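You operate a simulated robot arm through the tools that you are given. There is no shell and no other tool. Be economical: measure what you need, move in short steps, check, and stop when the job is done.

You run a simulated two-armed robot. Do the job below in one go: nothing can be reset, and whatever is moved stays where it is left.

## Task
Press the black stop button two times. Then put the clear beaker on the free patch of the test bench. Then take the green brush and put it on the mat of the far bench. Then screw the lid back on the pink jar. Then take the blue stand on the mat of the middle bench and put it away on the trolley top. Then put the printed parts card on the top of the returns shelf. Then press the blue key of the hoist unit two times. Then fetch the yellow pad and set it on the side table. Then put the green marker on the front of the pink table. Then take the carton labelled "relays" from the front of the pink table and leave it on the mat of the middle bench. Then take the kiln unit and put it on the top of the pink trolley. Then open the blue drawer, take the black spacer on the front of the pink table and put it away in the parts tray, then shut the drawer. Keep to this order. Set down upright: clear beaker, blue stand, printed parts card, yellow pad, green marker, carton.

It is judged by the outcome, as a careful person would: the job done as asked, and still so three seconds after it is handed in. It fails if anything else is knocked over, pushed out of place, dropped, spilled or broken. A push-on lid holds only when it is set on centred and level and pressed home; a screw cap is set on level and turned clockwise until tight.

## Robot
Two 7-joint arms with two-finger parallel grippers on one trunk, on a base that drives. Base frame: it is fixed to the floor where the robot stands at the start and does not move with it; the origin is under the middle of the robot, x ahead of it, y to its left, z up. Readings come in cm, degrees, newtons and seconds.
The left shoulder is at the start at [7, 18.8, 110.9], the right one opposite. With the tool pointing down near the work surface each hand reaches from about 34 to 80 cm from the robot's upright axis, wherever it stands, measured 20 degrees to its own side. Places, roughly: black spacer (3x3x4 cm) [260, -370, 90]; black stop button [90, 0, 100]; blue drawer [30, 60, 50]; blue key of the hoist unit [-170, -280, 100]; blue stand (10x6x8 cm) [-140, -150, 90]; clear beaker (6x6x9 cm) [-110, -80, 90]; free patch of the test bench (22x32 cm) [60, -142, 84]; front of the pink table [220, -360, 80]; fuse carton, relay carton [200, -350, 100]; green brush (5x5x7 cm) [-130, -90, 90]; green marker [-250, -450, 75]; kiln unit [225, -375, 100]; mat of the far bench [-100, 10, 80]; mat of the middle bench [-150, -160, 80]; parts tray [30, 60, 50]; pink jar (6x6x10 cm) [-130, -130, 90]; printed parts card [-150, -125, 100]; side table [150, -340, 80]; top of the pink trolley [290, -370, 80]; top of the returns shelf (24x22 cm) [62, -524, 94]; trolley top (18x52 cm) [28, 52, 86]; yellow pad (4x5x4 cm) [-200, -330, 90]. Payload 3.91 kg a hand.
The TCP of each hand is the grasp point between the finger pads, 3 cm short of the fingertips. In the tool frame z runs along the fingers and y along their closing line. Largest opening 11 cm; finger width 2, thickness 1; the body of the gripper, 4.8 by 11.2 cm, starts 5.5 cm behind the TCP.
Orientation is that of the tool frame in the base frame, as a unit quaternion [x, y, z, w]. With the fingers straight down and closing along the base's y, the tool's x points along the base's -x, its y along +y and its z along -z.

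## Interface
- The arms move only by the tool drive_tool. It takes "left_targets", "right_targets" or both (then of equal length, played together; a hand with none holds still); each is a list of rows, each a list of 7 numbers: the closure in counts, from 0 (fully open) to 255 (shut), then the shift along the base's x, y, z in cm, then the turn, a rotation vector about the base's x, y, z in degrees. In form: [[gripper, tx, ty, tz, wx, wy, wz], ...]. A call has 1 to 8 rows; each row shifts and turns the commanded pose from where the row before left it. A row lasts 0.2 s, in which the tool goes at most 5 cm and 8.6 degrees; a call with a longer step from one row to the next is refused whole, and so is a gripper value outside its range. Where a pose cannot be reached the arm comes as near as it can. A force on the tool above 40 N (or 10 N above the force at the start of the call, whichever is more), or a blocked arm, ends the call early, and 0.2 s more pass. Each finger travels about 7.2 cm/s and halts on what it meets, pressing with about 41 N; the grip force reading is that of the motor and also rises with nothing between the fingers. The clock runs only during rows and for 0.2 s after the last one: add rows that do not move to give the fingers time. It gives the time, the measured TCP pose, the force on the tool (base axes), the opening and the grip force at its end, in the units of the frame above (readings bear some noise), with the torque about the TCP (base axes, N m) and any sound that the robot's microphone picked up.
- Cameras (640 x 400 px; columns grow to the right, rows downward): "scene" is now at [5.85, 7.98, 132.2]; the picture's right is [0.99, -0.11, -0.00], its down [-0.08, -0.72, -0.69] and it looks along [0.08, 0.68, -0.73] (base axes); focal length 214 px, centre (320, 200). "left" rides on the left gripper at [7.2, -1.7, -10.3] in its tool frame; the picture's right is [0.23, 0.97, 0.00], its down [-0.76, 0.18, -0.62] and it looks along [-0.61, 0.14, 0.78] (tool axes); focal length 222 px, centre (320, 200). "right" rides on the right gripper at [7.2, 1.7, -10.3] in its tool frame; the picture's right is [-0.23, 0.97, 0.00], its down [-0.76, -0.18, -0.62] and it looks along [-0.61, -0.14, 0.78] (tool axes); focal length 222 px, centre (320, 200). There is no depth. A picture from a camera that has moved, and an enlarged one, comes with that camera's place and axes in the base frame and with its lens.
- camera(camera): a new picture of that camera. No time passes.
- raise_lower(by): slides the trunk up (or, below 0, down) by that many cm; the arms and the scene camera ride with it, the base frame stays. It gives what a move gives, with no picture.
- steer(legs): drives the robot by 1 to 6 legs, each [ahead, turn to the left] in cm and degrees, along the robot's own axes; the way and the turn of a leg run together, so that a leg with both is an arc; at most 150 cm and 180 degrees a leg. The arms and the cameras ride along, it lands a little off, and it stops where it bumps. It gives what a move gives.
- turn_head(pan, tilt): turns the head with the scene camera to pan (to the left, within 86 degrees either way) and tilt (down, from -29 to 69), counted from straight ahead of the robot. It gives what a move gives.
- zoom(camera, box): a new picture of the part [left, top, right, bottom] of that camera's present view, enlarged. No time passes.
- hand_in(): hands the job in; it is judged then, once.

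Work in short steps. Places have to be worked out from the pictures, the camera data and where the tool is seen: move nearer, look again, correct. Check each grasp and each placing, and mend what went wrong. You have 556 turns and 370 pictures in all, those below and enlarged ones among them. Open the grippers and draw the arms clear of the work before you hand the job in, unless the task says otherwise; then end with one line.

The tools are called after "Call:" by a JSON object that holds its "name" and its "arguments". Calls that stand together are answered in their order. drive_tool: Moves the arms, as the interface text tells. Its arguments: {"type":"object","properties":{"left_targets":{"type":"array","items":{"type":"array","items":{"type":"number"}}},"right_targets":{"type":"array","items":{"type":"array","items":{"type":"number"}}}},"required":[]} The other tools are called the same way: raise_lower (by) slides the trunk up or down; steer (legs) drives the base; turn_head (pan, tilt) turns the head that bears the scene camera; camera (camera) takes a picture; zoom (camera, box) takes an enlarged picture of a part of a camera's view; hand_in () hands the job in.

At the start:

```text
t: 0.0
left_position: [33.94, 50.56, 120.63]
left_orientation: [0.0, 1.0, 0.0, 0.0]
left_force: [0.6, 0.0, 0.4]
left_torque: [0.03, -0.01, -0.03]
left_gripper_width: 11.01
left_finger_force: 0.0
right_position: [38.16, 6.25, 117.0]
right_orientation: [0.0, 1.0, 0.0, 0.0]
right_force: [-0.4, 0.5, -0.6]
right_torque: [0.02, -0.02, 0.01]
right_gripper_width: 11.02
right_finger_force: 0.0
trunk travel left (down, up): [-61.9, 32.1]
robot x, y, heading: [-0.48, 0.27, -0.2]
head pan, tilt: [83.5, 46.7]
```

scene: 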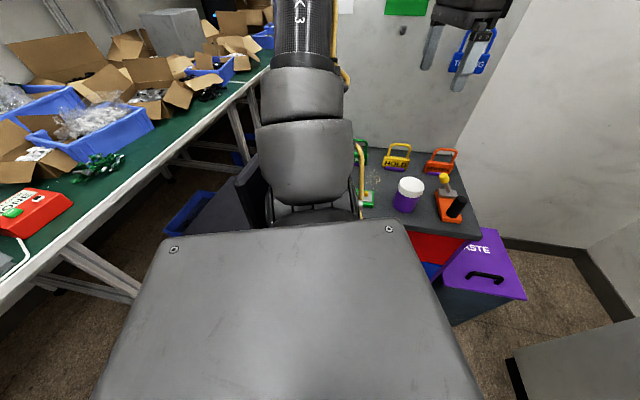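
right: 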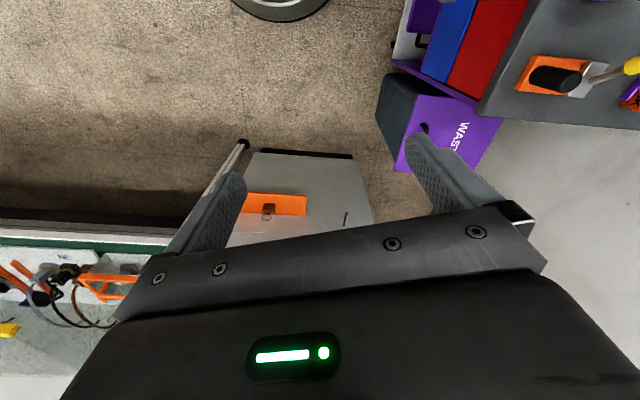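
left: 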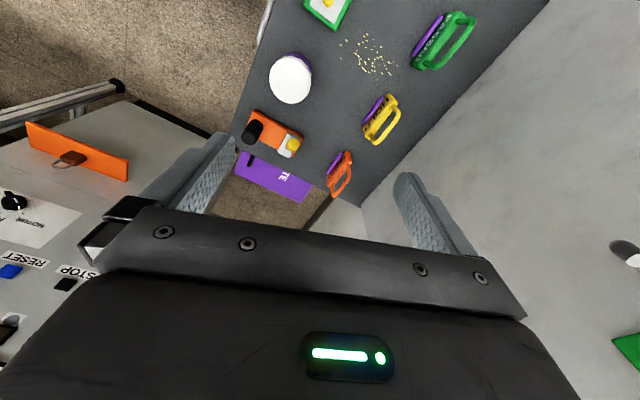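

The left wrist view shows the STOP panel ahead of the robot. I turn the head to look straight ahead and down a bit.

Call:
{"name": "turn_head", "arguments": {"pan": 0, "tilt": 35}}

Call:
{"name": "camera", "arguments": {"camera": "scene"}}

```text
t: 1.6
left_position: [33.92, 50.59, 120.61]
left_orientation: [0.0, 1.0, 0.0, -0.001]
left_force: [0.4, 0.0, 0.8]
left_torque: [0.01, 0.02, -0.01]
left_gripper_width: 10.98
left_finger_force: 0.0
right_position: [38.25, 6.3, 117.2]
right_orientation: [0.0, 1.0, -0.001, 0.0]
right_force: [-0.7, -0.1, -0.6]
right_torque: [0.03, -0.01, -0.01]
right_gripper_width: 11.0
right_finger_force: 0.0
trunk travel left (down, up): [-61.9, 32.1]
robot x, y, heading: [0.17, 0.13, 0.5]
head pan, tilt: [0.0, 35.0]
```

```text
366 pictures are left
camera scene: at [13.75, 0.06, 133.92], right [0.0, -1.0, 0.0], down [-0.57, 0.0, -0.82], along [0.82, 0.0, -0.57], focal length 214 px, centre (320, 200)
```

scene: 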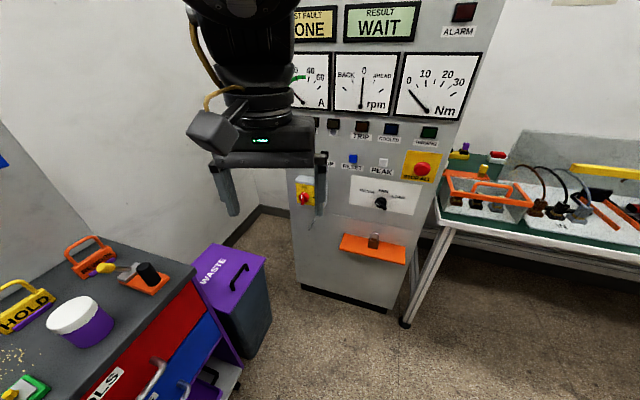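

The right hand blocks the panel. I move it 25 cm to the right and look closer.

Call:
{"name": "drive_tool", "arguments": {"right_targets": [[0, 0, -5, 0, 0, 0, 0], [0, 0, -5, 0, 0, 0, 0], [0, 0, -5, 0, 0, 0, 0], [0, 0, -5, 0, 0, 0, 0], [0, 0, -5, 0, 0, 0, 0]]}}

Call:
{"name": "zoom", "arguments": {"camera": "scene", "box": [220, 80, 460, 230]}}

```text
t: 2.8
left_position: [33.65, 50.62, 120.62]
left_orientation: [0.001, 1.0, 0.0, 0.0]
left_force: [-1.0, 0.1, -0.4]
left_torque: [0.0, -0.04, -0.01]
left_gripper_width: 10.98
left_finger_force: 0.1
right_position: [37.41, -17.61, 116.21]
right_orientation: [-0.001, 1.0, 0.001, 0.002]
right_force: [-1.3, 1.1, -0.1]
right_torque: [0.0, 0.0, -0.01]
right_gripper_width: 11.0
right_finger_force: 0.0
right hand out of reach, approached as far as the arm can: row 5
trunk travel left (down, up): [-61.9, 32.1]
robot x, y, heading: [0.04, 0.12, 0.0]
head pan, tilt: [0.0, 35.0]
```

```text
2.67 times, centred on (340, 155) of scene
camera zoom: at [13.56, 0.06, 133.94], right [0.0, -1.0, 0.0], down [-0.57, 0.0, -0.82], along [0.82, 0.0, -0.57], focal length 572 px, centre (267, 320)
```

zoom: 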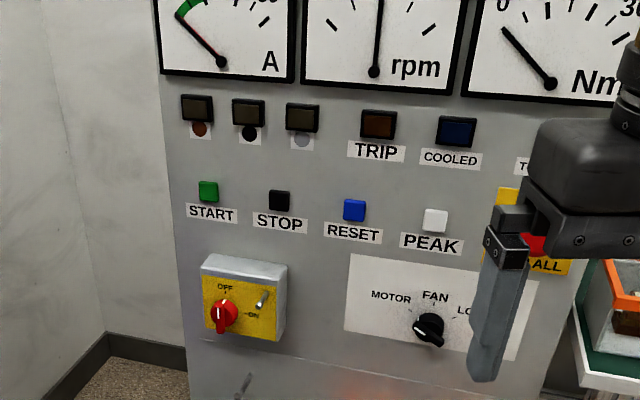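

STOP sits at about [91.4, -1.7, 100.8], with the panel face yawed about 12°. I bring the right hand to point forward with fingers shut, approaching it.

Call:
{"name": "drive_tool", "arguments": {"right_targets": [[255, 3.6, 1.8, -1.5, 0, -8.5, 0], [255, 3.6, 1.8, -1.5, 0, -8.5, 0], [255, 3.6, 1.8, -1.5, 0, -8.5, 0], [255, 3.6, 1.8, -1.5, 0, -8.5, 0], [255, 3.6, 1.8, -1.5, 0, -8.5, 0], [255, 3.6, 1.8, -1.5, 0, -8.5, 0], [255, 3.6, 1.8, -1.5, 0, -8.5, 0], [255, 3.6, 1.8, -1.5, 0, -8.5, 0]]}}

Call:
{"name": "drive_tool", "arguments": {"right_targets": [[255, 3, 1, -1, 0, -7.3, 0], [255, 3, 0.5, -1, 0, -7.3, 0], [255, 2, 0, -1, 0, -7.4, 0], [255, 2, 0, 0, 0, 0, -6], [255, 2, 0, 0, 0, 0, -6], [255, 0, 0, 0, 0, 0, 0]]}}

Call:
{"name": "camera", "arguments": {"camera": "scene"}}

Call:
{"name": "camera", "arguments": {"camera": "right"}}

```text
t: 4.6
left_position: [34.11, 50.78, 120.53]
left_orientation: [0.0, 1.0, -0.002, -0.001]
left_force: [0.0, 0.7, 0.4]
left_torque: [-0.05, 0.05, -0.02]
left_gripper_width: 11.02
left_finger_force: 0.1
right_position: [66.56, -3.08, 104.15]
right_orientation: [0.0, 0.829, -0.001, 0.56]
right_force: [-1.1, 1.0, 0.2]
right_torque: [0.01, -0.02, -0.01]
right_gripper_width: 0.0
right_finger_force: 37.5
trunk travel left (down, up): [-61.9, 32.1]
robot x, y, heading: [-0.08, -0.14, -0.0]
head pan, tilt: [0.0, 35.0]
```

```text
t: 6.0
left_position: [33.76, 50.4, 120.64]
left_orientation: [0.0, 1.0, 0.0, 0.0]
left_force: [-0.3, -0.1, -0.4]
left_torque: [-0.01, -0.02, -0.01]
left_gripper_width: 10.98
left_finger_force: 0.0
right_position: [78.44, -1.67, 101.35]
right_orientation: [0.074, 0.703, -0.074, 0.703]
right_force: [0.8, 0.2, 0.4]
right_torque: [0.0, 0.04, -0.01]
right_gripper_width: 0.0
right_finger_force: 37.6
trunk travel left (down, up): [-61.9, 32.1]
robot x, y, heading: [0.24, 0.03, 0.1]
head pan, tilt: [0.0, 35.0]
```

```text
364 pictures are left
camera scene: at [13.72, -0.03, 133.93], right [0.0, -1.0, 0.0], down [-0.57, 0.0, -0.82], along [0.82, 0.0, -0.57], focal length 214 px, centre (320, 200)
```

scene: 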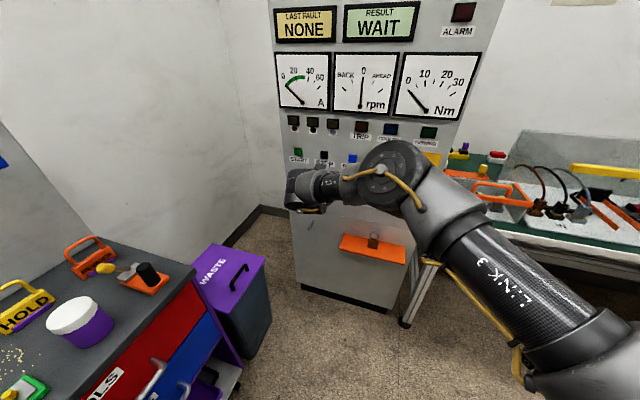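

```text
363 pictures are left
camera right: at [68.57, 2.0, 93.96], right [0.2, 0.95, 0.23], down [-0.65, -0.04, 0.76], along [0.74, -0.3, 0.61], focal length 222 px, centre (320, 200)
```

right: 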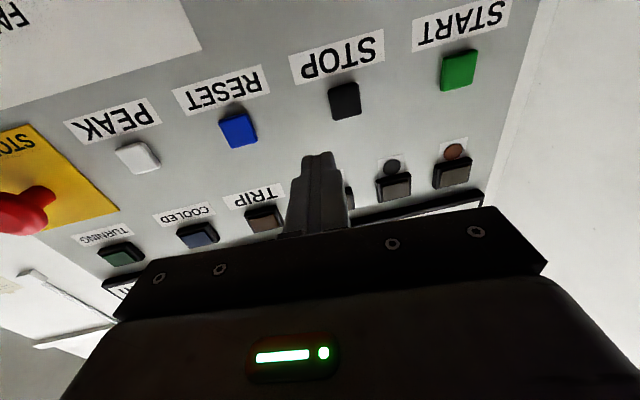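

STOP matches at about [91, -1.7, 100.3]. I line up 5 cm in front of it, then edge forward along the panel normal.

Call:
{"name": "drive_tool", "arguments": {"right_targets": [[255, 2.4, 1.6, -1, 0, 0, 0], [255, 2.4, 0, 0, 0, 0, 0], [255, 2.0, -0.4, 0, 0, 0, 0], [255, 1.0, -0.2, 0, 0, 0, 0], [255, 0, 0, 0, 0, 0, 0]]}}

Call:
{"name": "zoom", "arguments": {"camera": "right", "box": [220, 40, 460, 190]}}

```text
t: 7.2
left_position: [33.91, 50.6, 120.68]
left_orientation: [0.0, 1.0, 0.001, 0.0]
left_force: [-0.3, 0.5, 0.2]
left_torque: [0.01, 0.01, -0.02]
left_gripper_width: 11.0
left_finger_force: 0.1
right_position: [80.86, -2.11, 100.7]
right_orientation: [0.075, 0.703, -0.073, 0.703]
right_force: [-0.2, 0.6, 0.0]
right_torque: [-0.01, -0.01, 0.0]
right_gripper_width: 0.0
right_finger_force: 37.8
right hand out of reach, approached as far as the arm can: row 1, 2, 3, 4
trunk travel left (down, up): [-61.9, 32.1]
robot x, y, heading: [-0.16, -0.19, 0.1]
head pan, tilt: [0.0, 35.0]
```

```text
2.67 times, centred on (340, 115) of right
camera zoom: at [70.99, 1.77, 93.44], right [0.2, 0.95, 0.23], down [-0.65, -0.05, 0.76], along [0.74, -0.3, 0.61], focal length 592 px, centre (267, 427)
```

zoom: 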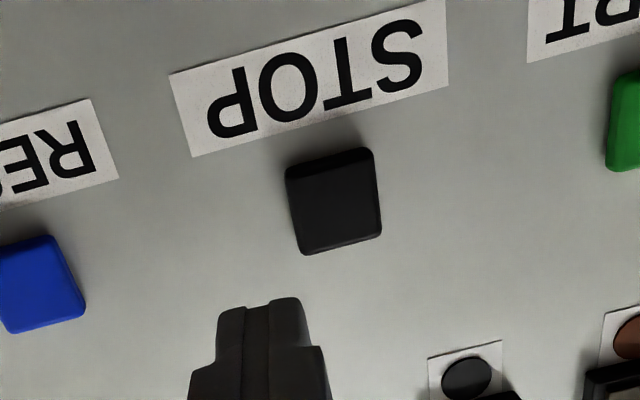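

The reach runs out, so I pull the hand back a little, drive 12 cm ahead, and recheck.

Call:
{"name": "drive_tool", "arguments": {"right_targets": [[255, -4, 0.8, 0, 0, 0, 0], [255, -4, 0.8, 0, 0, 0, 0], [255, -3, 0, 0, 0, 0, 0], [255, 0, 0, 0, 0, 0, 0]]}}

Call:
{"name": "steer", "arguments": {"legs": [[12, 0]]}}

Call:
{"name": "camera", "arguments": {"camera": "right"}}

```text
t: 8.2
left_position: [33.85, 50.67, 120.48]
left_orientation: [0.0, 1.0, 0.0, 0.0]
left_force: [0.1, -0.2, -0.2]
left_torque: [0.03, 0.0, 0.02]
left_gripper_width: 11.01
left_finger_force: 0.0
right_position: [70.1, -0.36, 100.81]
right_orientation: [0.073, 0.703, -0.073, 0.703]
right_force: [0.1, 0.7, 0.4]
right_torque: [0.02, -0.02, 0.01]
right_gripper_width: 0.01
right_finger_force: 37.7
trunk travel left (down, up): [-61.9, 32.1]
robot x, y, heading: [-0.02, -0.2, 0.1]
head pan, tilt: [0.0, 35.0]
```

```text
t: 9.4
left_position: [45.73, 50.59, 120.64]
left_orientation: [0.001, 1.0, 0.0, 0.0]
left_force: [0.3, 0.5, 0.8]
left_torque: [0.0, -0.01, 0.01]
left_gripper_width: 11.01
left_finger_force: 0.0
right_position: [81.93, -0.27, 100.72]
right_orientation: [0.073, 0.704, -0.074, 0.703]
right_force: [-0.1, 0.5, 0.0]
right_torque: [0.01, 0.01, 0.0]
right_gripper_width: 0.0
right_finger_force: 37.8
trunk travel left (down, up): [-61.9, 32.1]
robot x, y, heading: [11.91, 0.26, -0.2]
head pan, tilt: [0.0, 35.0]
```

```text
361 pictures are left
camera right: at [72.14, 3.34, 93.54], right [0.2, 0.95, 0.23], down [-0.65, -0.05, 0.76], along [0.74, -0.3, 0.61], focal length 222 px, centre (320, 200)
```

right: 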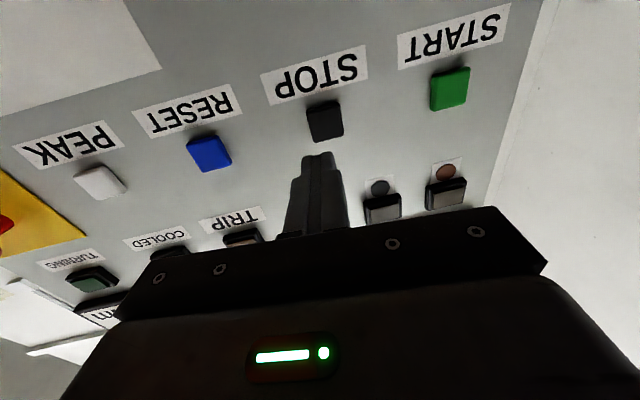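

Aligned; I nudge y +0.5, z −0.4, then advance in small rows, watching force and sound.

Call:
{"name": "drive_tool", "arguments": {"right_targets": [[255, 1, 0.4, -0.4, 0, 0, 0], [255, 2, -0.4, 0, 0, 0, 0], [255, 1.5, -0.3, 0, 0, 0, 0], [255, 0.6, -0.12, 0, 0, 0, 0], [255, 0, 0, 0, 0, 0, 0]]}}

Call:
{"name": "zoom", "arguments": {"camera": "right", "box": [220, 40, 460, 190]}}

```text
t: 10.6
left_position: [45.77, 50.59, 120.64]
left_orientation: [0.0, 1.0, 0.0, 0.0]
left_force: [-0.1, 0.2, 0.3]
left_torque: [-0.01, 0.04, 0.01]
left_gripper_width: 10.99
left_finger_force: 0.1
right_position: [87.12, -0.7, 100.38]
right_orientation: [0.073, 0.704, -0.074, 0.703]
right_force: [0.1, -0.1, -0.1]
right_torque: [-0.01, 0.03, -0.02]
right_gripper_width: 0.02
right_finger_force: 38.1
trunk travel left (down, up): [-61.9, 32.1]
robot x, y, heading: [11.7, 0.15, 0.1]
head pan, tilt: [0.0, 35.0]
```

```text
2.67 times, centred on (340, 115) of right
camera zoom: at [77.31, 2.93, 93.11], right [0.2, 0.95, 0.23], down [-0.65, -0.05, 0.76], along [0.74, -0.3, 0.61], focal length 592 px, centre (267, 427)
```

zoom: 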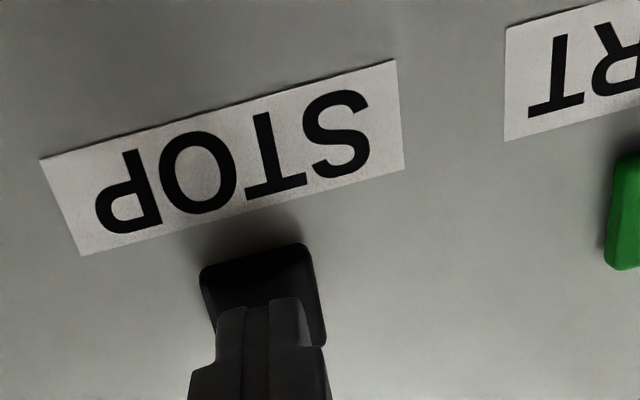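

The fingertips sit on the button's axis. I push in small rows.

Call:
{"name": "drive_tool", "arguments": {"right_targets": [[255, 0.4, -0.08, 0, 0, 0, 0], [255, 0.4, -0.08, 0, 0, 0, 0], [255, 0.4, -0.08, 0, 0, 0, 0]]}}

```text
t: 11.4
left_position: [45.73, 50.55, 120.56]
left_orientation: [-0.001, 1.0, 0.0, -0.001]
left_force: [-0.4, -0.5, -1.0]
left_torque: [-0.03, 0.0, 0.0]
left_gripper_width: 11.02
left_finger_force: 0.0
right_position: [88.37, -0.97, 100.37]
right_orientation: [0.072, 0.704, -0.073, 0.703]
right_force: [-3.1, 0.8, -1.2]
right_torque: [-0.01, 0.02, -0.03]
right_gripper_width: 0.01
right_finger_force: 37.7
trunk travel left (down, up): [-61.9, 32.1]
robot x, y, heading: [11.35, 0.16, 0.0]
head pan, tilt: [0.0, 35.0]
heard: click
```

A click: first press registered. I back off 1.5 cm and press again, the same distance.

Call:
{"name": "drive_tool", "arguments": {"right_targets": [[255, -1.0, 0.2, 0, 0, 0, 0], [255, -0.5, 0.1, 0, 0, 0, 0], [255, 0, 0, 0, 0, 0, 0]]}}

Call:
{"name": "drive_tool", "arguments": {"right_targets": [[255, 0.5, -0.1, 0, 0, 0, 0], [255, 0.5, -0.1, 0, 0, 0, 0], [255, 0.5, -0.1, 0, 0, 0, 0]]}}

```text
t: 12.2
left_position: [45.84, 50.68, 120.64]
left_orientation: [0.0, 1.0, 0.0, 0.0]
left_force: [0.2, -1.2, 0.6]
left_torque: [0.0, 0.0, 0.02]
left_gripper_width: 11.0
left_finger_force: 0.0
right_position: [86.83, -0.67, 100.31]
right_orientation: [0.072, 0.704, -0.072, 0.703]
right_force: [-0.5, -0.6, -0.4]
right_torque: [0.0, 0.02, 0.0]
right_gripper_width: 0.0
right_finger_force: 37.2
trunk travel left (down, up): [-61.9, 32.1]
robot x, y, heading: [11.8, 0.12, -0.1]
head pan, tilt: [0.0, 35.0]
```

```text
t: 13.0
left_position: [45.69, 50.53, 120.69]
left_orientation: [0.001, 1.0, -0.001, 0.0]
left_force: [-1.0, -0.2, -0.6]
left_torque: [0.01, 0.03, 0.01]
left_gripper_width: 10.98
left_finger_force: 0.0
right_position: [88.3, -1.0, 100.44]
right_orientation: [0.072, 0.704, -0.073, 0.702]
right_force: [-2.5, -0.3, -0.4]
right_torque: [-0.02, -0.01, -0.01]
right_gripper_width: 0.0
right_finger_force: 37.8
trunk travel left (down, up): [-61.9, 32.1]
robot x, y, heading: [11.93, 0.24, 0.0]
head pan, tilt: [0.0, 35.0]
heard: click
```

Two clicks heard. I withdraw the hand, folding it back to pointing down near the body, and look at the panel.

Call:
{"name": "drive_tool", "arguments": {"right_targets": [[255, -4, 0.8, 0, 0, 0, 0], [255, -4, 0, 0, 0, 0, 6], [255, -4, -1, 1, 0, 0, 6], [255, -4, -2, 2, 0, 8.2, 0], [255, -4, -2, 2, 0, 8.2, 0], [255, -4, -2, 2, 0, 8.2, 0], [255, -3.5, -2, 2, 0, 8.2, 0], [255, -3.5, -2, 2, 0, 8.2, 0]]}}

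Call:
{"name": "drive_tool", "arguments": {"right_targets": [[0, -3, -1.8, 1, 0, 8.2, 0], [0, -3, -1.8, 1, 0, 8.2, 0], [0, -3, -1.8, 1, 0, 8.2, 0], [0, -1, -1, 1, 0, 8.2, 0], [0, 0, -1, 0, 0, 8.2, 0], [0, 0, 0, 0, 0, 8, 0]]}}

Call:
{"name": "camera", "arguments": {"camera": "scene"}}

```text
t: 14.8
left_position: [45.57, 50.5, 120.72]
left_orientation: [0.0, 1.0, 0.0, 0.0]
left_force: [-0.3, 0.2, -0.7]
left_torque: [0.03, -0.03, 0.01]
left_gripper_width: 11.03
left_finger_force: 0.2
right_position: [58.24, -11.41, 111.78]
right_orientation: [-0.002, 0.91, 0.002, 0.414]
right_force: [-0.4, 0.3, -0.3]
right_torque: [0.02, 0.0, 0.0]
right_gripper_width: 0.03
right_finger_force: 37.6
right hand out of reach, approached as far as the arm can: row 3
trunk travel left (down, up): [-61.9, 32.1]
robot x, y, heading: [11.85, 0.17, -0.3]
head pan, tilt: [0.0, 35.0]
```

```text
t: 16.2
left_position: [45.59, 50.9, 120.51]
left_orientation: [0.0, 1.0, -0.001, 0.001]
left_force: [-0.5, 0.9, 1.1]
left_torque: [-0.04, 0.0, 0.01]
left_gripper_width: 10.98
left_finger_force: 0.1
right_position: [47.61, -17.32, 114.95]
right_orientation: [-0.012, 1.0, -0.008, 0.014]
right_force: [-0.3, 0.2, -0.5]
right_torque: [-0.04, 0.0, 0.02]
right_gripper_width: 11.0
right_finger_force: 0.0
right hand out of reach, approached as far as the arm can: row 6
trunk travel left (down, up): [-61.9, 32.1]
robot x, y, heading: [12.24, -0.14, 0.1]
head pan, tilt: [0.0, 35.0]
```

```text
359 pictures are left
camera scene: at [25.43, 0.34, 133.95], right [0.0, -1.0, 0.0], down [-0.57, 0.0, -0.82], along [0.82, 0.0, -0.57], focal length 214 px, centre (320, 200)
```

scene: 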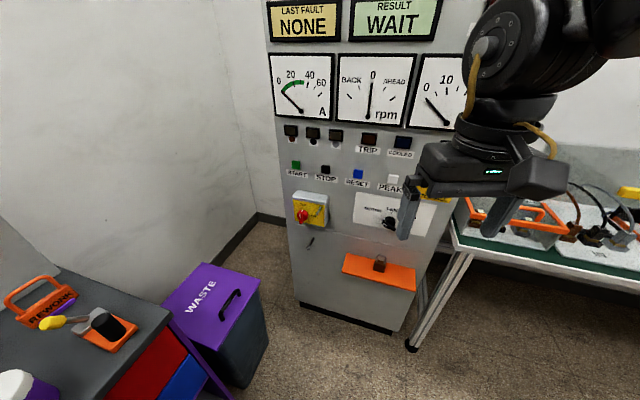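

Panel done. I draw the left hand in near the body, then look right and left to learn the room.

Call:
{"name": "drive_tool", "arguments": {"left_targets": [[0, 1, -5, 0, 0, 0, 0], [0, 1, -5, 0, 0, 0, 0], [0, 1, -5, 0, 0, 0, 0], [0, 1, -5, 0, 0, 0, 0], [0, 1, -5, 0, 0, 0, 0], [0, 0, -5, 0, 0, 0, 0]]}}

Call:
{"name": "turn_head", "arguments": {"pan": -70, "tilt": 25}}

Call:
{"name": "camera", "arguments": {"camera": "scene"}}

Call:
{"name": "turn_head", "arguments": {"pan": 86, "tilt": 25}}

Call:
{"name": "camera", "arguments": {"camera": "scene"}}

```text
refused: row 1 steps farther than a row can; nothing moved
```

```text
t: 17.6
left_position: [45.83, 50.64, 120.65]
left_orientation: [0.0, 1.0, 0.0, 0.0]
left_force: [0.1, -0.7, -0.2]
left_torque: [0.04, 0.02, -0.01]
left_gripper_width: 11.01
left_finger_force: 0.1
right_position: [47.78, -17.56, 114.88]
right_orientation: [-0.011, 1.0, -0.006, 0.013]
right_force: [-0.1, 0.5, -0.4]
right_torque: [0.0, 0.0, 0.0]
right_gripper_width: 11.0
right_finger_force: 0.0
trunk travel left (down, up): [-61.9, 32.1]
robot x, y, heading: [11.66, 0.1, -0.0]
head pan, tilt: [-70.0, 25.0]
```

```text
358 pictures are left
camera scene: at [20.06, -8.65, 135.5], right [-0.94, -0.34, 0.0], down [-0.15, 0.4, -0.91], along [0.31, -0.85, -0.42], focal length 214 px, centre (320, 200)
```

scene: 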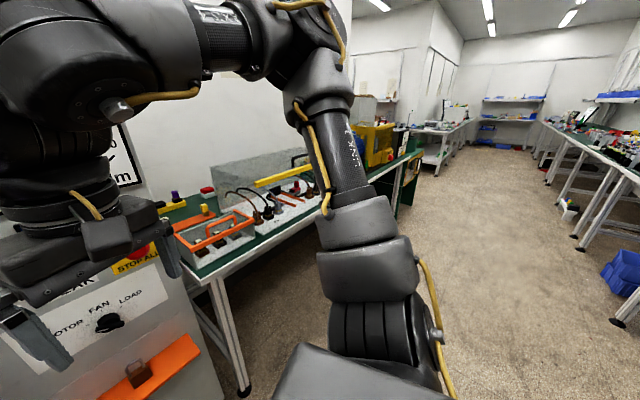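

```text
t: 20.0
left_position: [45.84, 50.63, 120.55]
left_orientation: [0.0, 1.0, -0.001, 0.0]
left_force: [-0.3, 0.1, 0.1]
left_torque: [-0.04, 0.01, 0.0]
left_gripper_width: 10.99
left_finger_force: 0.1
right_position: [47.83, -17.65, 114.84]
right_orientation: [-0.012, 1.0, -0.007, 0.013]
right_force: [0.1, -0.2, 0.0]
right_torque: [0.03, 0.01, 0.02]
right_gripper_width: 10.99
right_finger_force: 0.2
trunk travel left (down, up): [-61.9, 32.1]
robot x, y, heading: [11.82, 0.3, -0.0]
head pan, tilt: [85.9, 25.0]
```

```text
357 pictures are left
camera scene: at [17.53, 9.22, 135.5], right [1.0, -0.07, 0.0], down [-0.03, -0.42, -0.91], along [0.06, 0.9, -0.42], focal length 214 px, centre (320, 200)
```

scene: 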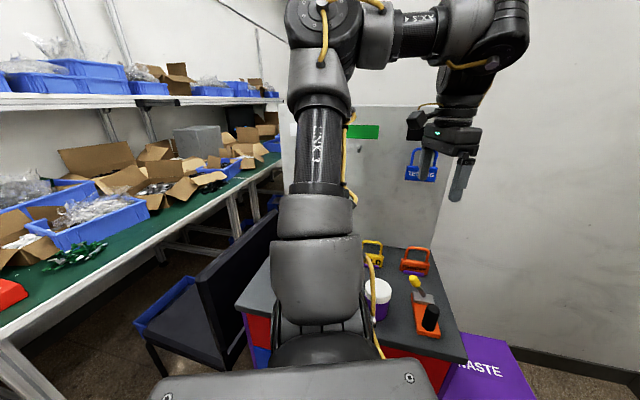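

The aisle runs toward −y, with the green bench along the −x side. I tuck the left hand in, then back up and turn to face −y, and go toward y −80.

Call:
{"name": "drive_tool", "arguments": {"left_targets": [[0, 0, -5, 0, 0, 0, 0], [0, 0, -5, 0, 0, 0, 0], [0, 0, -5, 0, 0, 0, 0], [0, 0, -5, 0, 0, 0, 0], [0, 0, -5, 0, 0, 0, 0], [0, 0, -5, 0, 0, 0, 0]]}}

Call:
{"name": "steer", "arguments": {"legs": [[-12, 0], [0, -90], [80, 0], [0, -90]]}}

Call:
{"name": "turn_head", "arguments": {"pan": 0, "tilt": 30}}

Call:
{"name": "camera", "arguments": {"camera": "scene"}}

```text
t: 21.4
left_position: [45.47, 22.68, 120.23]
left_orientation: [0.001, 1.0, -0.001, -0.001]
left_force: [0.7, 0.4, 0.8]
left_torque: [0.01, 0.01, -0.01]
left_gripper_width: 10.99
left_finger_force: 0.1
left hand out of reach, approached as far as the arm can: row 6
right_position: [48.04, -17.44, 114.84]
right_orientation: [-0.011, 1.0, -0.007, 0.014]
right_force: [-0.2, 0.2, 1.2]
right_torque: [0.0, 0.01, 0.0]
right_gripper_width: 10.99
right_finger_force: 0.1
trunk travel left (down, up): [-61.9, 32.1]
robot x, y, heading: [11.7, 0.5, -0.3]
head pan, tilt: [85.9, 25.0]
```

```text
t: 34.2
left_position: [-33.71, -102.08, 120.27]
left_orientation: [1.0, -0.004, 0.0, -0.001]
left_force: [0.7, 0.2, 0.4]
left_torque: [0.04, 0.01, 0.0]
left_gripper_width: 10.99
left_finger_force: 0.0
right_position: [-35.85, -61.8, 114.82]
right_orientation: [1.0, 0.007, -0.013, -0.007]
right_force: [0.0, -0.1, -0.3]
right_torque: [-0.01, -0.02, 0.0]
right_gripper_width: 11.0
right_finger_force: 0.1
trunk travel left (down, up): [-61.9, 32.1]
robot x, y, heading: [0.14, -79.47, 179.4]
head pan, tilt: [85.9, 25.0]
```

```text
t: 35.8
left_position: [-33.58, -102.09, 120.26]
left_orientation: [1.0, -0.004, 0.0, -0.002]
left_force: [0.2, -0.2, 0.3]
left_torque: [0.02, 0.04, 0.0]
left_gripper_width: 10.99
left_finger_force: 0.0
right_position: [-35.66, -61.7, 114.82]
right_orientation: [1.0, 0.007, -0.013, -0.007]
right_force: [0.7, -0.1, 0.6]
right_torque: [0.0, -0.01, -0.02]
right_gripper_width: 11.0
right_finger_force: 0.0
trunk travel left (down, up): [-61.9, 32.1]
robot x, y, heading: [-0.3, -79.36, 179.4]
head pan, tilt: [0.0, 30.0]
```

```text
356 pictures are left
camera scene: at [-14.18, -79.49, 134.7], right [0.01, 1.0, 0.0], down [0.5, 0.0, -0.87], along [-0.87, 0.01, -0.5], focal length 214 px, centre (320, 200)
```

scene: 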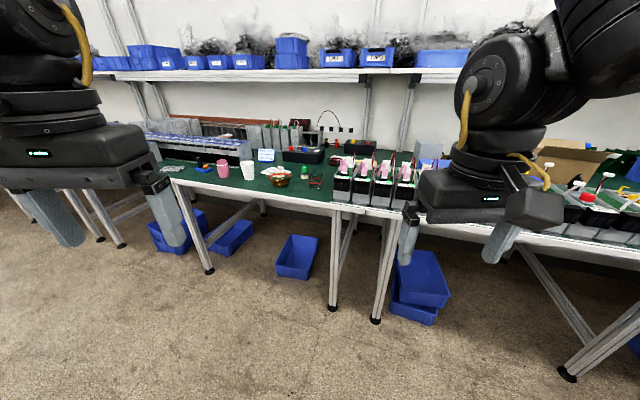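

I zoom on the bench section in the middle of the view.

Call:
{"name": "zoom", "arguments": {"camera": "scene", "box": [150, 110, 340, 220]}}

Call:
{"name": "zoom", "arguments": {"camera": "scene", "box": [290, 100, 480, 220]}}

```text
3.37 times, centred on (245, 165) of scene
camera zoom: at [-14.18, -79.49, 134.7], right [0.01, 1.0, 0.0], down [0.5, 0.0, -0.87], along [-0.87, 0.01, -0.5], focal length 722 px, centre (573, 318)
```

zoom: 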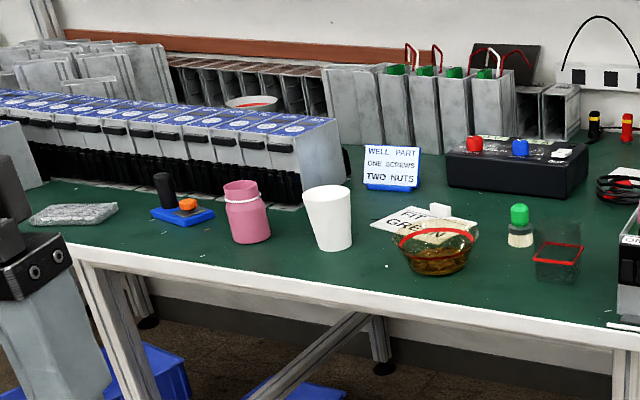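

```text
3.33 times, centred on (385, 160) of scene
camera zoom: at [-14.18, -79.49, 134.7], right [0.01, 1.0, 0.0], down [0.5, 0.0, -0.87], along [-0.87, 0.01, -0.5], focal length 715 px, centre (103, 333)
```

zoom: 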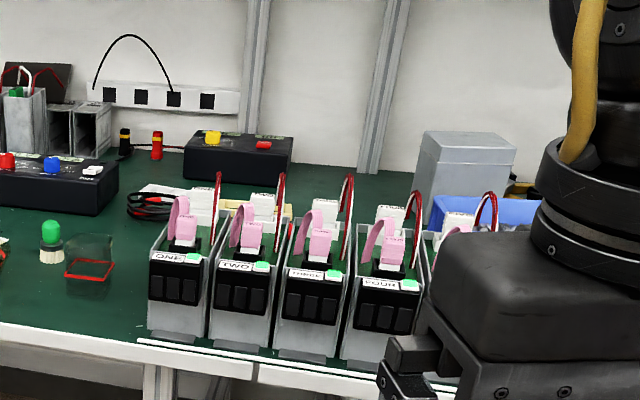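

The beaker (red-lined, clear) is near [-112, -81], with the brush behind it. I drive 50 cm ahead and look with head down.

Call:
{"name": "steer", "arguments": {"legs": [[50, 0]]}}

Call:
{"name": "turn_head", "arguments": {"pan": 0, "tilt": 45}}

Call:
{"name": "camera", "arguments": {"camera": "scene"}}

Call:
{"name": "camera", "arguments": {"camera": "right"}}

```text
t: 38.8
left_position: [-83.83, -101.56, 120.24]
left_orientation: [1.0, -0.006, -0.001, -0.002]
left_force: [-0.3, -0.2, -0.1]
left_torque: [0.02, -0.02, 0.0]
left_gripper_width: 10.99
left_finger_force: 0.1
right_position: [-85.83, -61.16, 114.83]
right_orientation: [1.0, 0.005, -0.014, -0.007]
right_force: [0.2, -0.7, 0.4]
right_torque: [-0.01, 0.04, 0.02]
right_gripper_width: 10.99
right_finger_force: 0.0
trunk travel left (down, up): [-61.9, 32.1]
robot x, y, heading: [-50.26, -79.17, 179.3]
head pan, tilt: [0.0, 30.0]
```

```text
t: 39.5
left_position: [-83.77, -101.49, 120.19]
left_orientation: [1.0, -0.006, 0.0, -0.002]
left_force: [-0.2, 0.1, -0.9]
left_torque: [0.03, -0.05, 0.01]
left_gripper_width: 10.97
left_finger_force: 0.1
right_position: [-85.85, -61.16, 114.71]
right_orientation: [1.0, 0.005, -0.013, -0.007]
right_force: [-0.1, -1.0, 0.8]
right_torque: [0.0, 0.01, -0.01]
right_gripper_width: 10.98
right_finger_force: 0.1
trunk travel left (down, up): [-61.9, 32.1]
robot x, y, heading: [-50.35, -79.36, 179.3]
head pan, tilt: [0.0, 45.0]
```

```text
353 pictures are left
camera scene: at [-63.41, -78.97, 132.45], right [0.01, 1.0, 0.0], down [0.71, -0.01, -0.71], along [-0.71, 0.01, -0.71], focal length 214 px, centre (320, 200)
```

scene: 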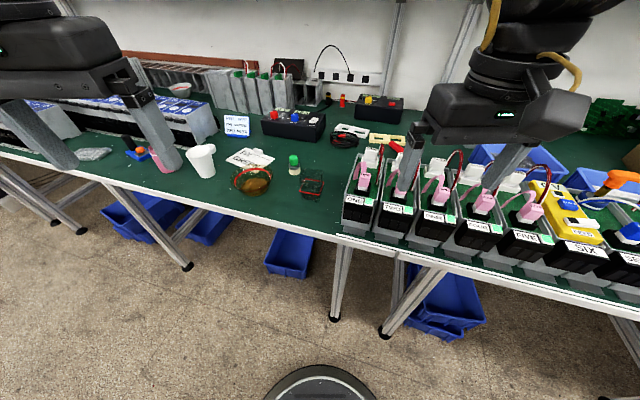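

```text
352 pictures are left
camera right: at [-78.38, -63.02, 124.9], right [-0.22, -0.98, -0.01], down [-0.75, 0.16, 0.65], along [-0.63, 0.15, -0.76], focal length 222 px, centre (320, 200)
```

right: 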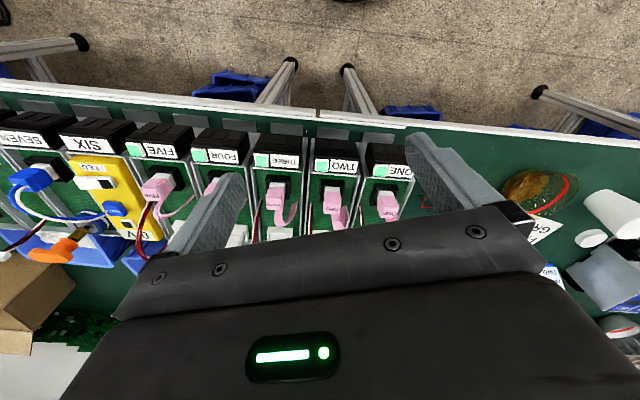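

I zoom on the beaker area for a position fix.

Call:
{"name": "zoom", "arguments": {"camera": "scene", "box": [220, 130, 380, 230]}}

Call:
{"name": "zoom", "arguments": {"camera": "left", "box": [0, 0, 640, 400]}}

```text
4.00 times, centred on (300, 180) of scene
camera zoom: at [-63.41, -78.97, 132.45], right [0.01, 1.0, 0.0], down [0.71, -0.01, -0.71], along [-0.71, 0.01, -0.71], focal length 858 px, centre (400, 280)
```

zoom: 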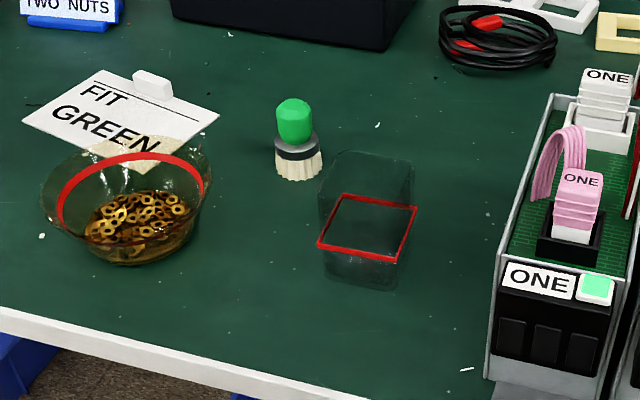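

```text
1.00 times, centred on (320, 200) of left (not enlarged: the box is as wide or as high as the picture)
camera zoom: at [-76.49, -99.77, 130.54], right [0.21, -0.98, 0.0], down [-0.76, -0.17, 0.62], along [-0.61, -0.13, -0.78], focal length 222 px, centre (320, 200)
```

zoom: 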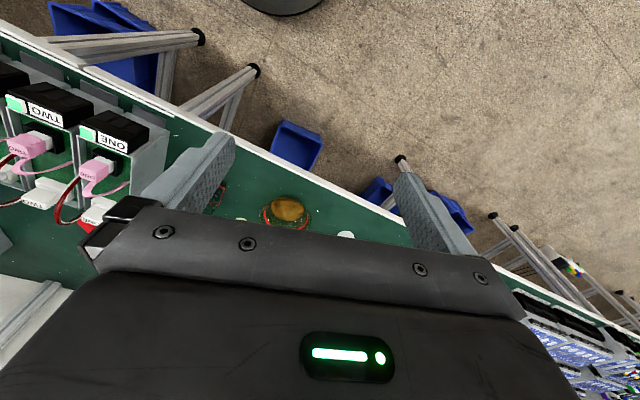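

The table is at about z 85, the beaker near [-113.5, -81.5], yawed about 12°. I bring the right hand above it, squaring it to the beaker's sides.

Call:
{"name": "drive_tool", "arguments": {"right_targets": [[0, -3.4, -2.5, -0.4, -0.1, -0.2, -1.5], [0, -3.4, -2.5, -0.4, -0.1, -0.2, -1.5], [0, -3.4, -2.5, -0.4, -0.1, -0.2, -1.5], [0, -3.4, -2.5, -0.4, -0.1, -0.2, -1.5], [0, -3.4, -2.5, -0.4, -0.1, -0.2, -1.5], [0, -3.4, -2.5, -0.4, -0.1, -0.2, -1.5], [0, -3.4, -2.5, -0.4, -0.1, -0.2, -1.5], [0, -3.2, -2.5, -0.4, -0.1, -0.2, -1.5]]}}

Call:
{"name": "camera", "arguments": {"camera": "right"}}

Call:
{"name": "zoom", "arguments": {"camera": "scene", "box": [220, 130, 380, 230]}}

```text
t: 41.3
left_position: [-83.87, -101.54, 120.32]
left_orientation: [1.0, -0.007, -0.001, -0.002]
left_force: [0.7, -1.0, -0.4]
left_torque: [-0.03, 0.01, -0.03]
left_gripper_width: 11.0
left_finger_force: 0.0
right_position: [-109.72, -80.29, 110.95]
right_orientation: [0.995, -0.099, 0.0, 0.003]
right_force: [0.0, 0.8, -0.3]
right_torque: [-0.01, 0.04, -0.04]
right_gripper_width: 11.0
right_finger_force: 0.1
right hand out of reach, approached as far as the arm can: row 7, 8
trunk travel left (down, up): [-61.9, 32.1]
robot x, y, heading: [-50.11, -79.18, 179.4]
head pan, tilt: [0.0, 45.0]
```

```text
349 pictures are left
camera right: at [-102.97, -83.37, 121.33], right [-0.41, -0.91, 0.01], down [-0.71, 0.33, 0.62], along [-0.57, 0.25, -0.78], focal length 222 px, centre (320, 200)
```

right: 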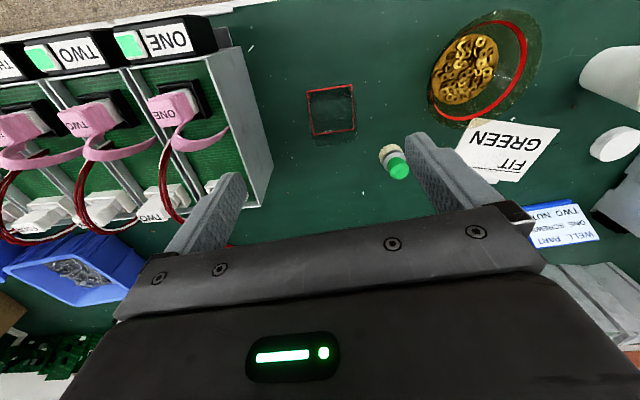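

```text
4.00 times, centred on (300, 180) of scene
camera zoom: at [-63.37, -78.98, 132.45], right [0.01, 1.0, 0.0], down [0.71, -0.01, -0.71], along [-0.71, 0.01, -0.71], focal length 858 px, centre (400, 280)
```

zoom: 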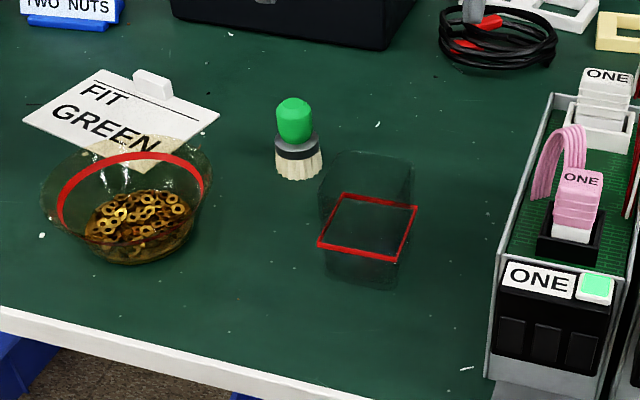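

Ring center triangulates to [-112.4, -81, 89]. I lower the hand somewhat and shift to it, seeing whether it is reachable lower.

Call:
{"name": "drive_tool", "arguments": {"right_targets": [[30, -1, -0.3, -3, 0, 0, -0.5], [50, -1, -0.4, -3, 0, 0, 0], [50, -0.7, 0, -3, 0, 0, 0], [50, 0, 0, 0, 0, 0, 0]]}}

Call:
{"name": "camera", "arguments": {"camera": "right"}}

Call:
{"name": "camera", "arguments": {"camera": "scene"}}

```text
t: 42.3
left_position: [-83.82, -101.56, 120.23]
left_orientation: [1.0, -0.006, 0.0, -0.002]
left_force: [1.1, -0.4, 0.8]
left_torque: [-0.01, -0.01, 0.02]
left_gripper_width: 11.0
left_finger_force: 0.0
right_position: [-112.22, -81.19, 101.75]
right_orientation: [0.995, -0.104, 0.0, -0.001]
right_force: [0.2, 1.1, 0.2]
right_torque: [-0.02, -0.01, -0.02]
right_gripper_width: 8.84
right_finger_force: 0.1
trunk travel left (down, up): [-61.9, 32.1]
robot x, y, heading: [-49.9, -79.02, 179.4]
head pan, tilt: [0.0, 45.0]
```

```text
347 pictures are left
camera right: at [-105.55, -84.43, 112.04], right [-0.42, -0.91, 0.0], down [-0.71, 0.33, 0.62], along [-0.56, 0.27, -0.78], focal length 222 px, centre (320, 200)
```

right: 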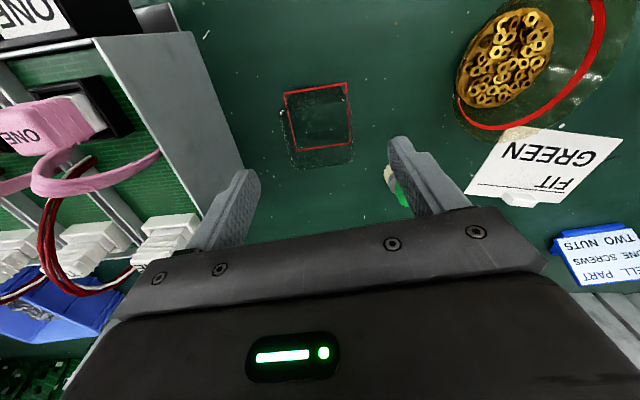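

```text
346 pictures are left
camera scene: at [-63.36, -79.03, 132.44], right [0.01, 1.0, 0.0], down [0.71, -0.01, -0.71], along [-0.71, 0.01, -0.71], focal length 214 px, centre (320, 200)
```

scene: 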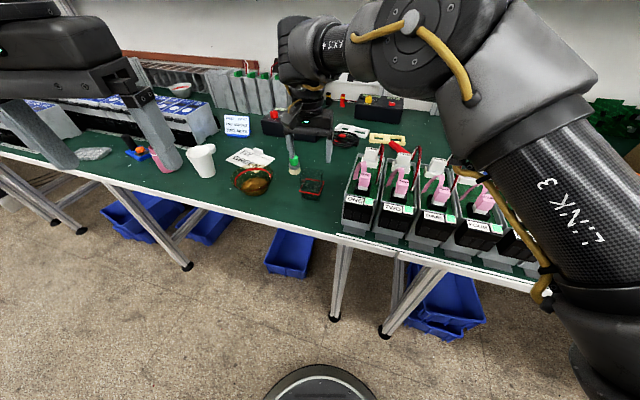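

Tool is centred over the beaker; ring yaw about 14°. I trim yaw and descend to z≈91.

Call:
{"name": "drive_tool", "arguments": {"right_targets": [[50, -0.1, 0.1, -3, 0, 0, -2.5], [50, 0, 0, -3, 0, 0, 0], [50, 0, 0, -3, 0, 0, 0], [50, 0, 0, -1.6, 0, 0, 0], [50, 0, 0, 0, 0, 0, 0]]}}

Call:
{"name": "camera", "arguments": {"camera": "right"}}

Call:
{"name": "zoom", "arguments": {"camera": "scene", "box": [240, 120, 400, 220]}}

```text
t: 43.5
left_position: [-83.75, -101.46, 120.22]
left_orientation: [1.0, -0.006, -0.002, -0.002]
left_force: [0.9, 0.8, -0.2]
left_torque: [0.0, 0.01, 0.01]
left_gripper_width: 11.01
left_finger_force: 0.0
right_position: [-112.39, -81.0, 91.16]
right_orientation: [0.992, -0.126, 0.001, -0.001]
right_force: [-0.5, 0.9, 0.8]
right_torque: [-0.02, 0.0, -0.02]
right_gripper_width: 8.83
right_finger_force: 0.0
trunk travel left (down, up): [-61.9, 32.1]
robot x, y, heading: [-50.6, -79.26, 179.4]
head pan, tilt: [0.0, 45.0]
```

```text
345 pictures are left
camera right: at [-105.87, -84.55, 101.48], right [-0.46, -0.89, 0.0], down [-0.69, 0.36, 0.62], along [-0.55, 0.29, -0.78], focal length 222 px, centre (320, 200)
```

right: 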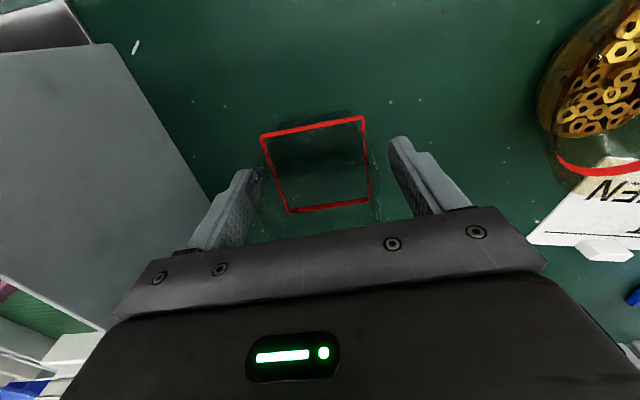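

```text
4.00 times, centred on (320, 170) of scene
camera zoom: at [-63.35, -78.99, 132.45], right [0.01, 1.0, 0.0], down [0.71, -0.01, -0.71], along [-0.71, 0.01, -0.71], focal length 858 px, centre (320, 320)
```

zoom: 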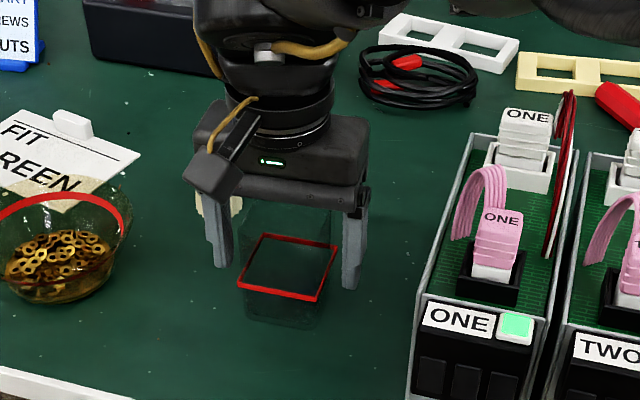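

Fingers straddle the beaker, centred. I close moderately and read the opening.

Call:
{"name": "drive_tool", "arguments": {"right_targets": [[135, 0, 0, 0, 0, 0, 0], [135, 0, 0, 0, 0, 0, 0], [135, 0, 0, 0, 0, 0, 0]]}}

```text
t: 44.3
left_position: [-83.77, -101.58, 120.38]
left_orientation: [1.0, -0.006, -0.001, -0.001]
left_force: [0.4, -0.1, -0.1]
left_torque: [0.0, 0.0, 0.02]
left_gripper_width: 10.98
left_finger_force: 0.1
right_position: [-112.29, -81.01, 91.22]
right_orientation: [0.992, -0.125, 0.001, -0.001]
right_force: [0.4, -0.2, -0.5]
right_torque: [0.0, -0.03, 0.04]
right_gripper_width: 5.95
right_finger_force: 40.6
trunk travel left (down, up): [-61.9, 32.1]
robot x, y, heading: [-49.86, -79.04, 179.2]
head pan, tilt: [0.0, 45.0]
```

Gripped at 5.95 cm. I lift straight up and then draw it back, and look.

Call:
{"name": "drive_tool", "arguments": {"right_targets": [[135, 0, 0, 1, 0, 0, 0], [135, 0, 0, 3, 0, 0, 0], [135, 0, 0, 3, 0, 0, 0], [135, 0, 0, 4, 0, 0, 0], [135, 0.5, 0, 3, 0, 0, 0], [135, 3, 0, 2, 0, 0, 0], [135, 4, 0, 1, 0, 0, 0], [135, 4, 0, 1, 0, 0, 0]]}}

Call:
{"name": "camera", "arguments": {"camera": "scene"}}

```text
t: 46.1
left_position: [-83.68, -101.44, 120.32]
left_orientation: [1.0, -0.006, -0.002, -0.002]
left_force: [-0.1, -0.3, 0.2]
left_torque: [0.01, 0.0, 0.01]
left_gripper_width: 10.98
left_finger_force: 0.0
right_position: [-101.03, -80.9, 109.14]
right_orientation: [0.992, -0.125, 0.0, -0.002]
right_force: [0.7, 1.0, -1.1]
right_torque: [-0.03, 0.0, -0.02]
right_gripper_width: 5.95
right_finger_force: 41.0
trunk travel left (down, up): [-61.9, 32.1]
robot x, y, heading: [-49.99, -79.14, 179.5]
head pan, tilt: [0.0, 45.0]
```

```text
343 pictures are left
camera scene: at [-63.21, -78.96, 132.46], right [0.01, 1.0, 0.0], down [0.71, -0.01, -0.71], along [-0.71, 0.01, -0.71], focal length 214 px, centre (320, 200)
```

scene: 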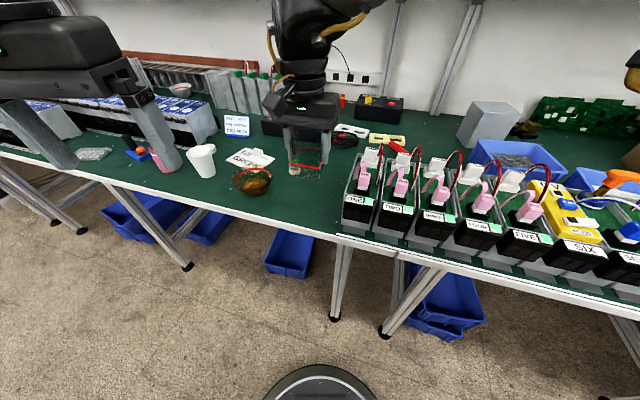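

Beaker held upright. I draw it in toward the body, then drive back, along the aisle, and turn to face the test bench.

Call:
{"name": "drive_tool", "arguments": {"right_targets": [[135, 3, 3.5, 0.5, 0, 0, 0], [135, 3, 3.5, 0.5, 0, 0, 0], [135, 3, 3.5, 0.5, 0, 0, 0], [135, 2, 3.5, 0, 0, 0, 0]]}}

Call:
{"name": "steer", "arguments": {"legs": [[-50, 0], [0, 90], [60, 0], [0, 90]]}}

Call:
{"name": "camera", "arguments": {"camera": "scene"}}

```text
t: 47.1
left_position: [-83.81, -101.2, 120.27]
left_orientation: [1.0, -0.006, -0.001, -0.001]
left_force: [0.2, 1.1, 0.7]
left_torque: [-0.06, 0.01, 0.04]
left_gripper_width: 11.02
left_finger_force: 0.1
right_position: [-89.94, -66.61, 110.7]
right_orientation: [0.992, -0.126, 0.001, 0.0]
right_force: [0.5, 0.3, -0.7]
right_torque: [-0.02, 0.0, 0.0]
right_gripper_width: 5.95
right_finger_force: 41.9
trunk travel left (down, up): [-61.9, 32.1]
robot x, y, heading: [-50.32, -79.2, 179.5]
head pan, tilt: [0.0, 45.0]
```

```text
t: 60.7
left_position: [33.28, -117.17, 120.24]
left_orientation: [0.007, 1.0, -0.002, 0.0]
left_force: [0.0, 0.6, 0.4]
left_torque: [0.01, -0.01, 0.0]
left_gripper_width: 10.99
left_finger_force: 0.1
right_position: [39.46, -151.64, 110.81]
right_orientation: [0.126, 0.992, -0.002, -0.001]
right_force: [-1.4, 0.2, -0.8]
right_torque: [-0.01, 0.01, -0.02]
right_gripper_width: 5.94
right_finger_force: 41.3
trunk travel left (down, up): [-61.9, 32.1]
robot x, y, heading: [-0.05, -139.5, -0.6]
head pan, tilt: [0.0, 45.0]
```

```text
342 pictures are left
camera scene: at [12.72, -139.61, 132.44], right [-0.01, -1.0, 0.0], down [-0.71, 0.01, -0.71], along [0.71, -0.01, -0.71], focal length 214 px, centre (320, 200)
```

scene: 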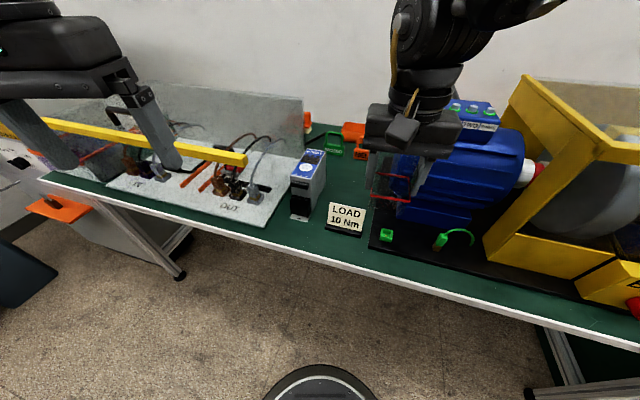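

I zoom on the bench to identify the free patch.

Call:
{"name": "zoom", "arguments": {"camera": "scene", "box": [200, 80, 440, 280]}}

Call:
{"name": "camera", "arguments": {"camera": "right"}}

Call:
{"name": "camera", "arguments": {"camera": "left"}}

```text
2.00 times, centred on (320, 180) of scene
camera zoom: at [12.72, -139.61, 132.44], right [-0.01, -1.0, 0.0], down [-0.71, 0.01, -0.71], along [0.71, -0.01, -0.71], focal length 429 px, centre (320, 240)
```

zoom: 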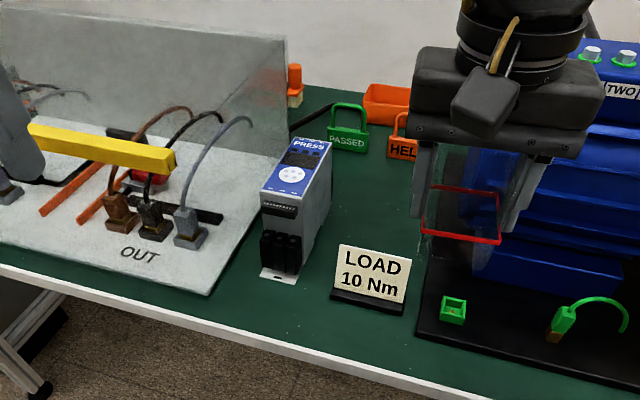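

```text
340 pictures are left
camera right: at [32.8, -148.31, 120.99], right [0.46, 0.89, 0.0], down [0.69, -0.36, 0.62], along [0.55, -0.29, -0.78], focal length 222 px, centre (320, 200)
```

right: 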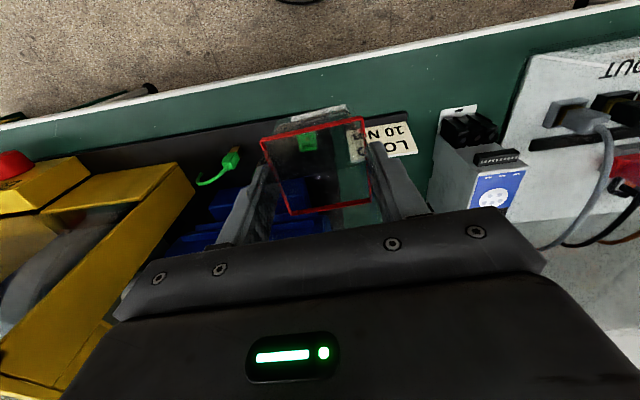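

```text
339 pictures are left
camera left: at [26.11, -118.55, 130.54], right [-0.21, 0.98, 0.0], down [0.76, 0.17, 0.62], along [0.61, 0.13, -0.78], focal length 222 px, centre (320, 200)
```

left: 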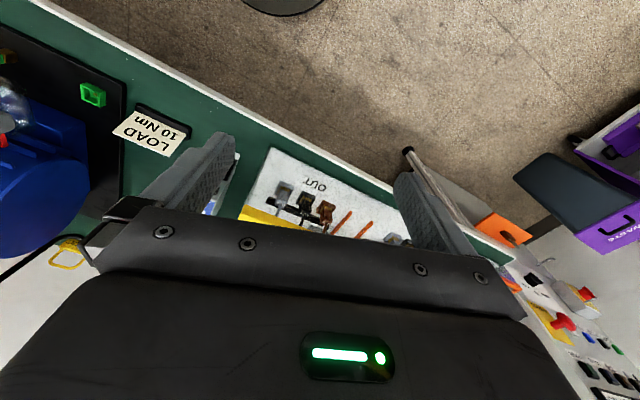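

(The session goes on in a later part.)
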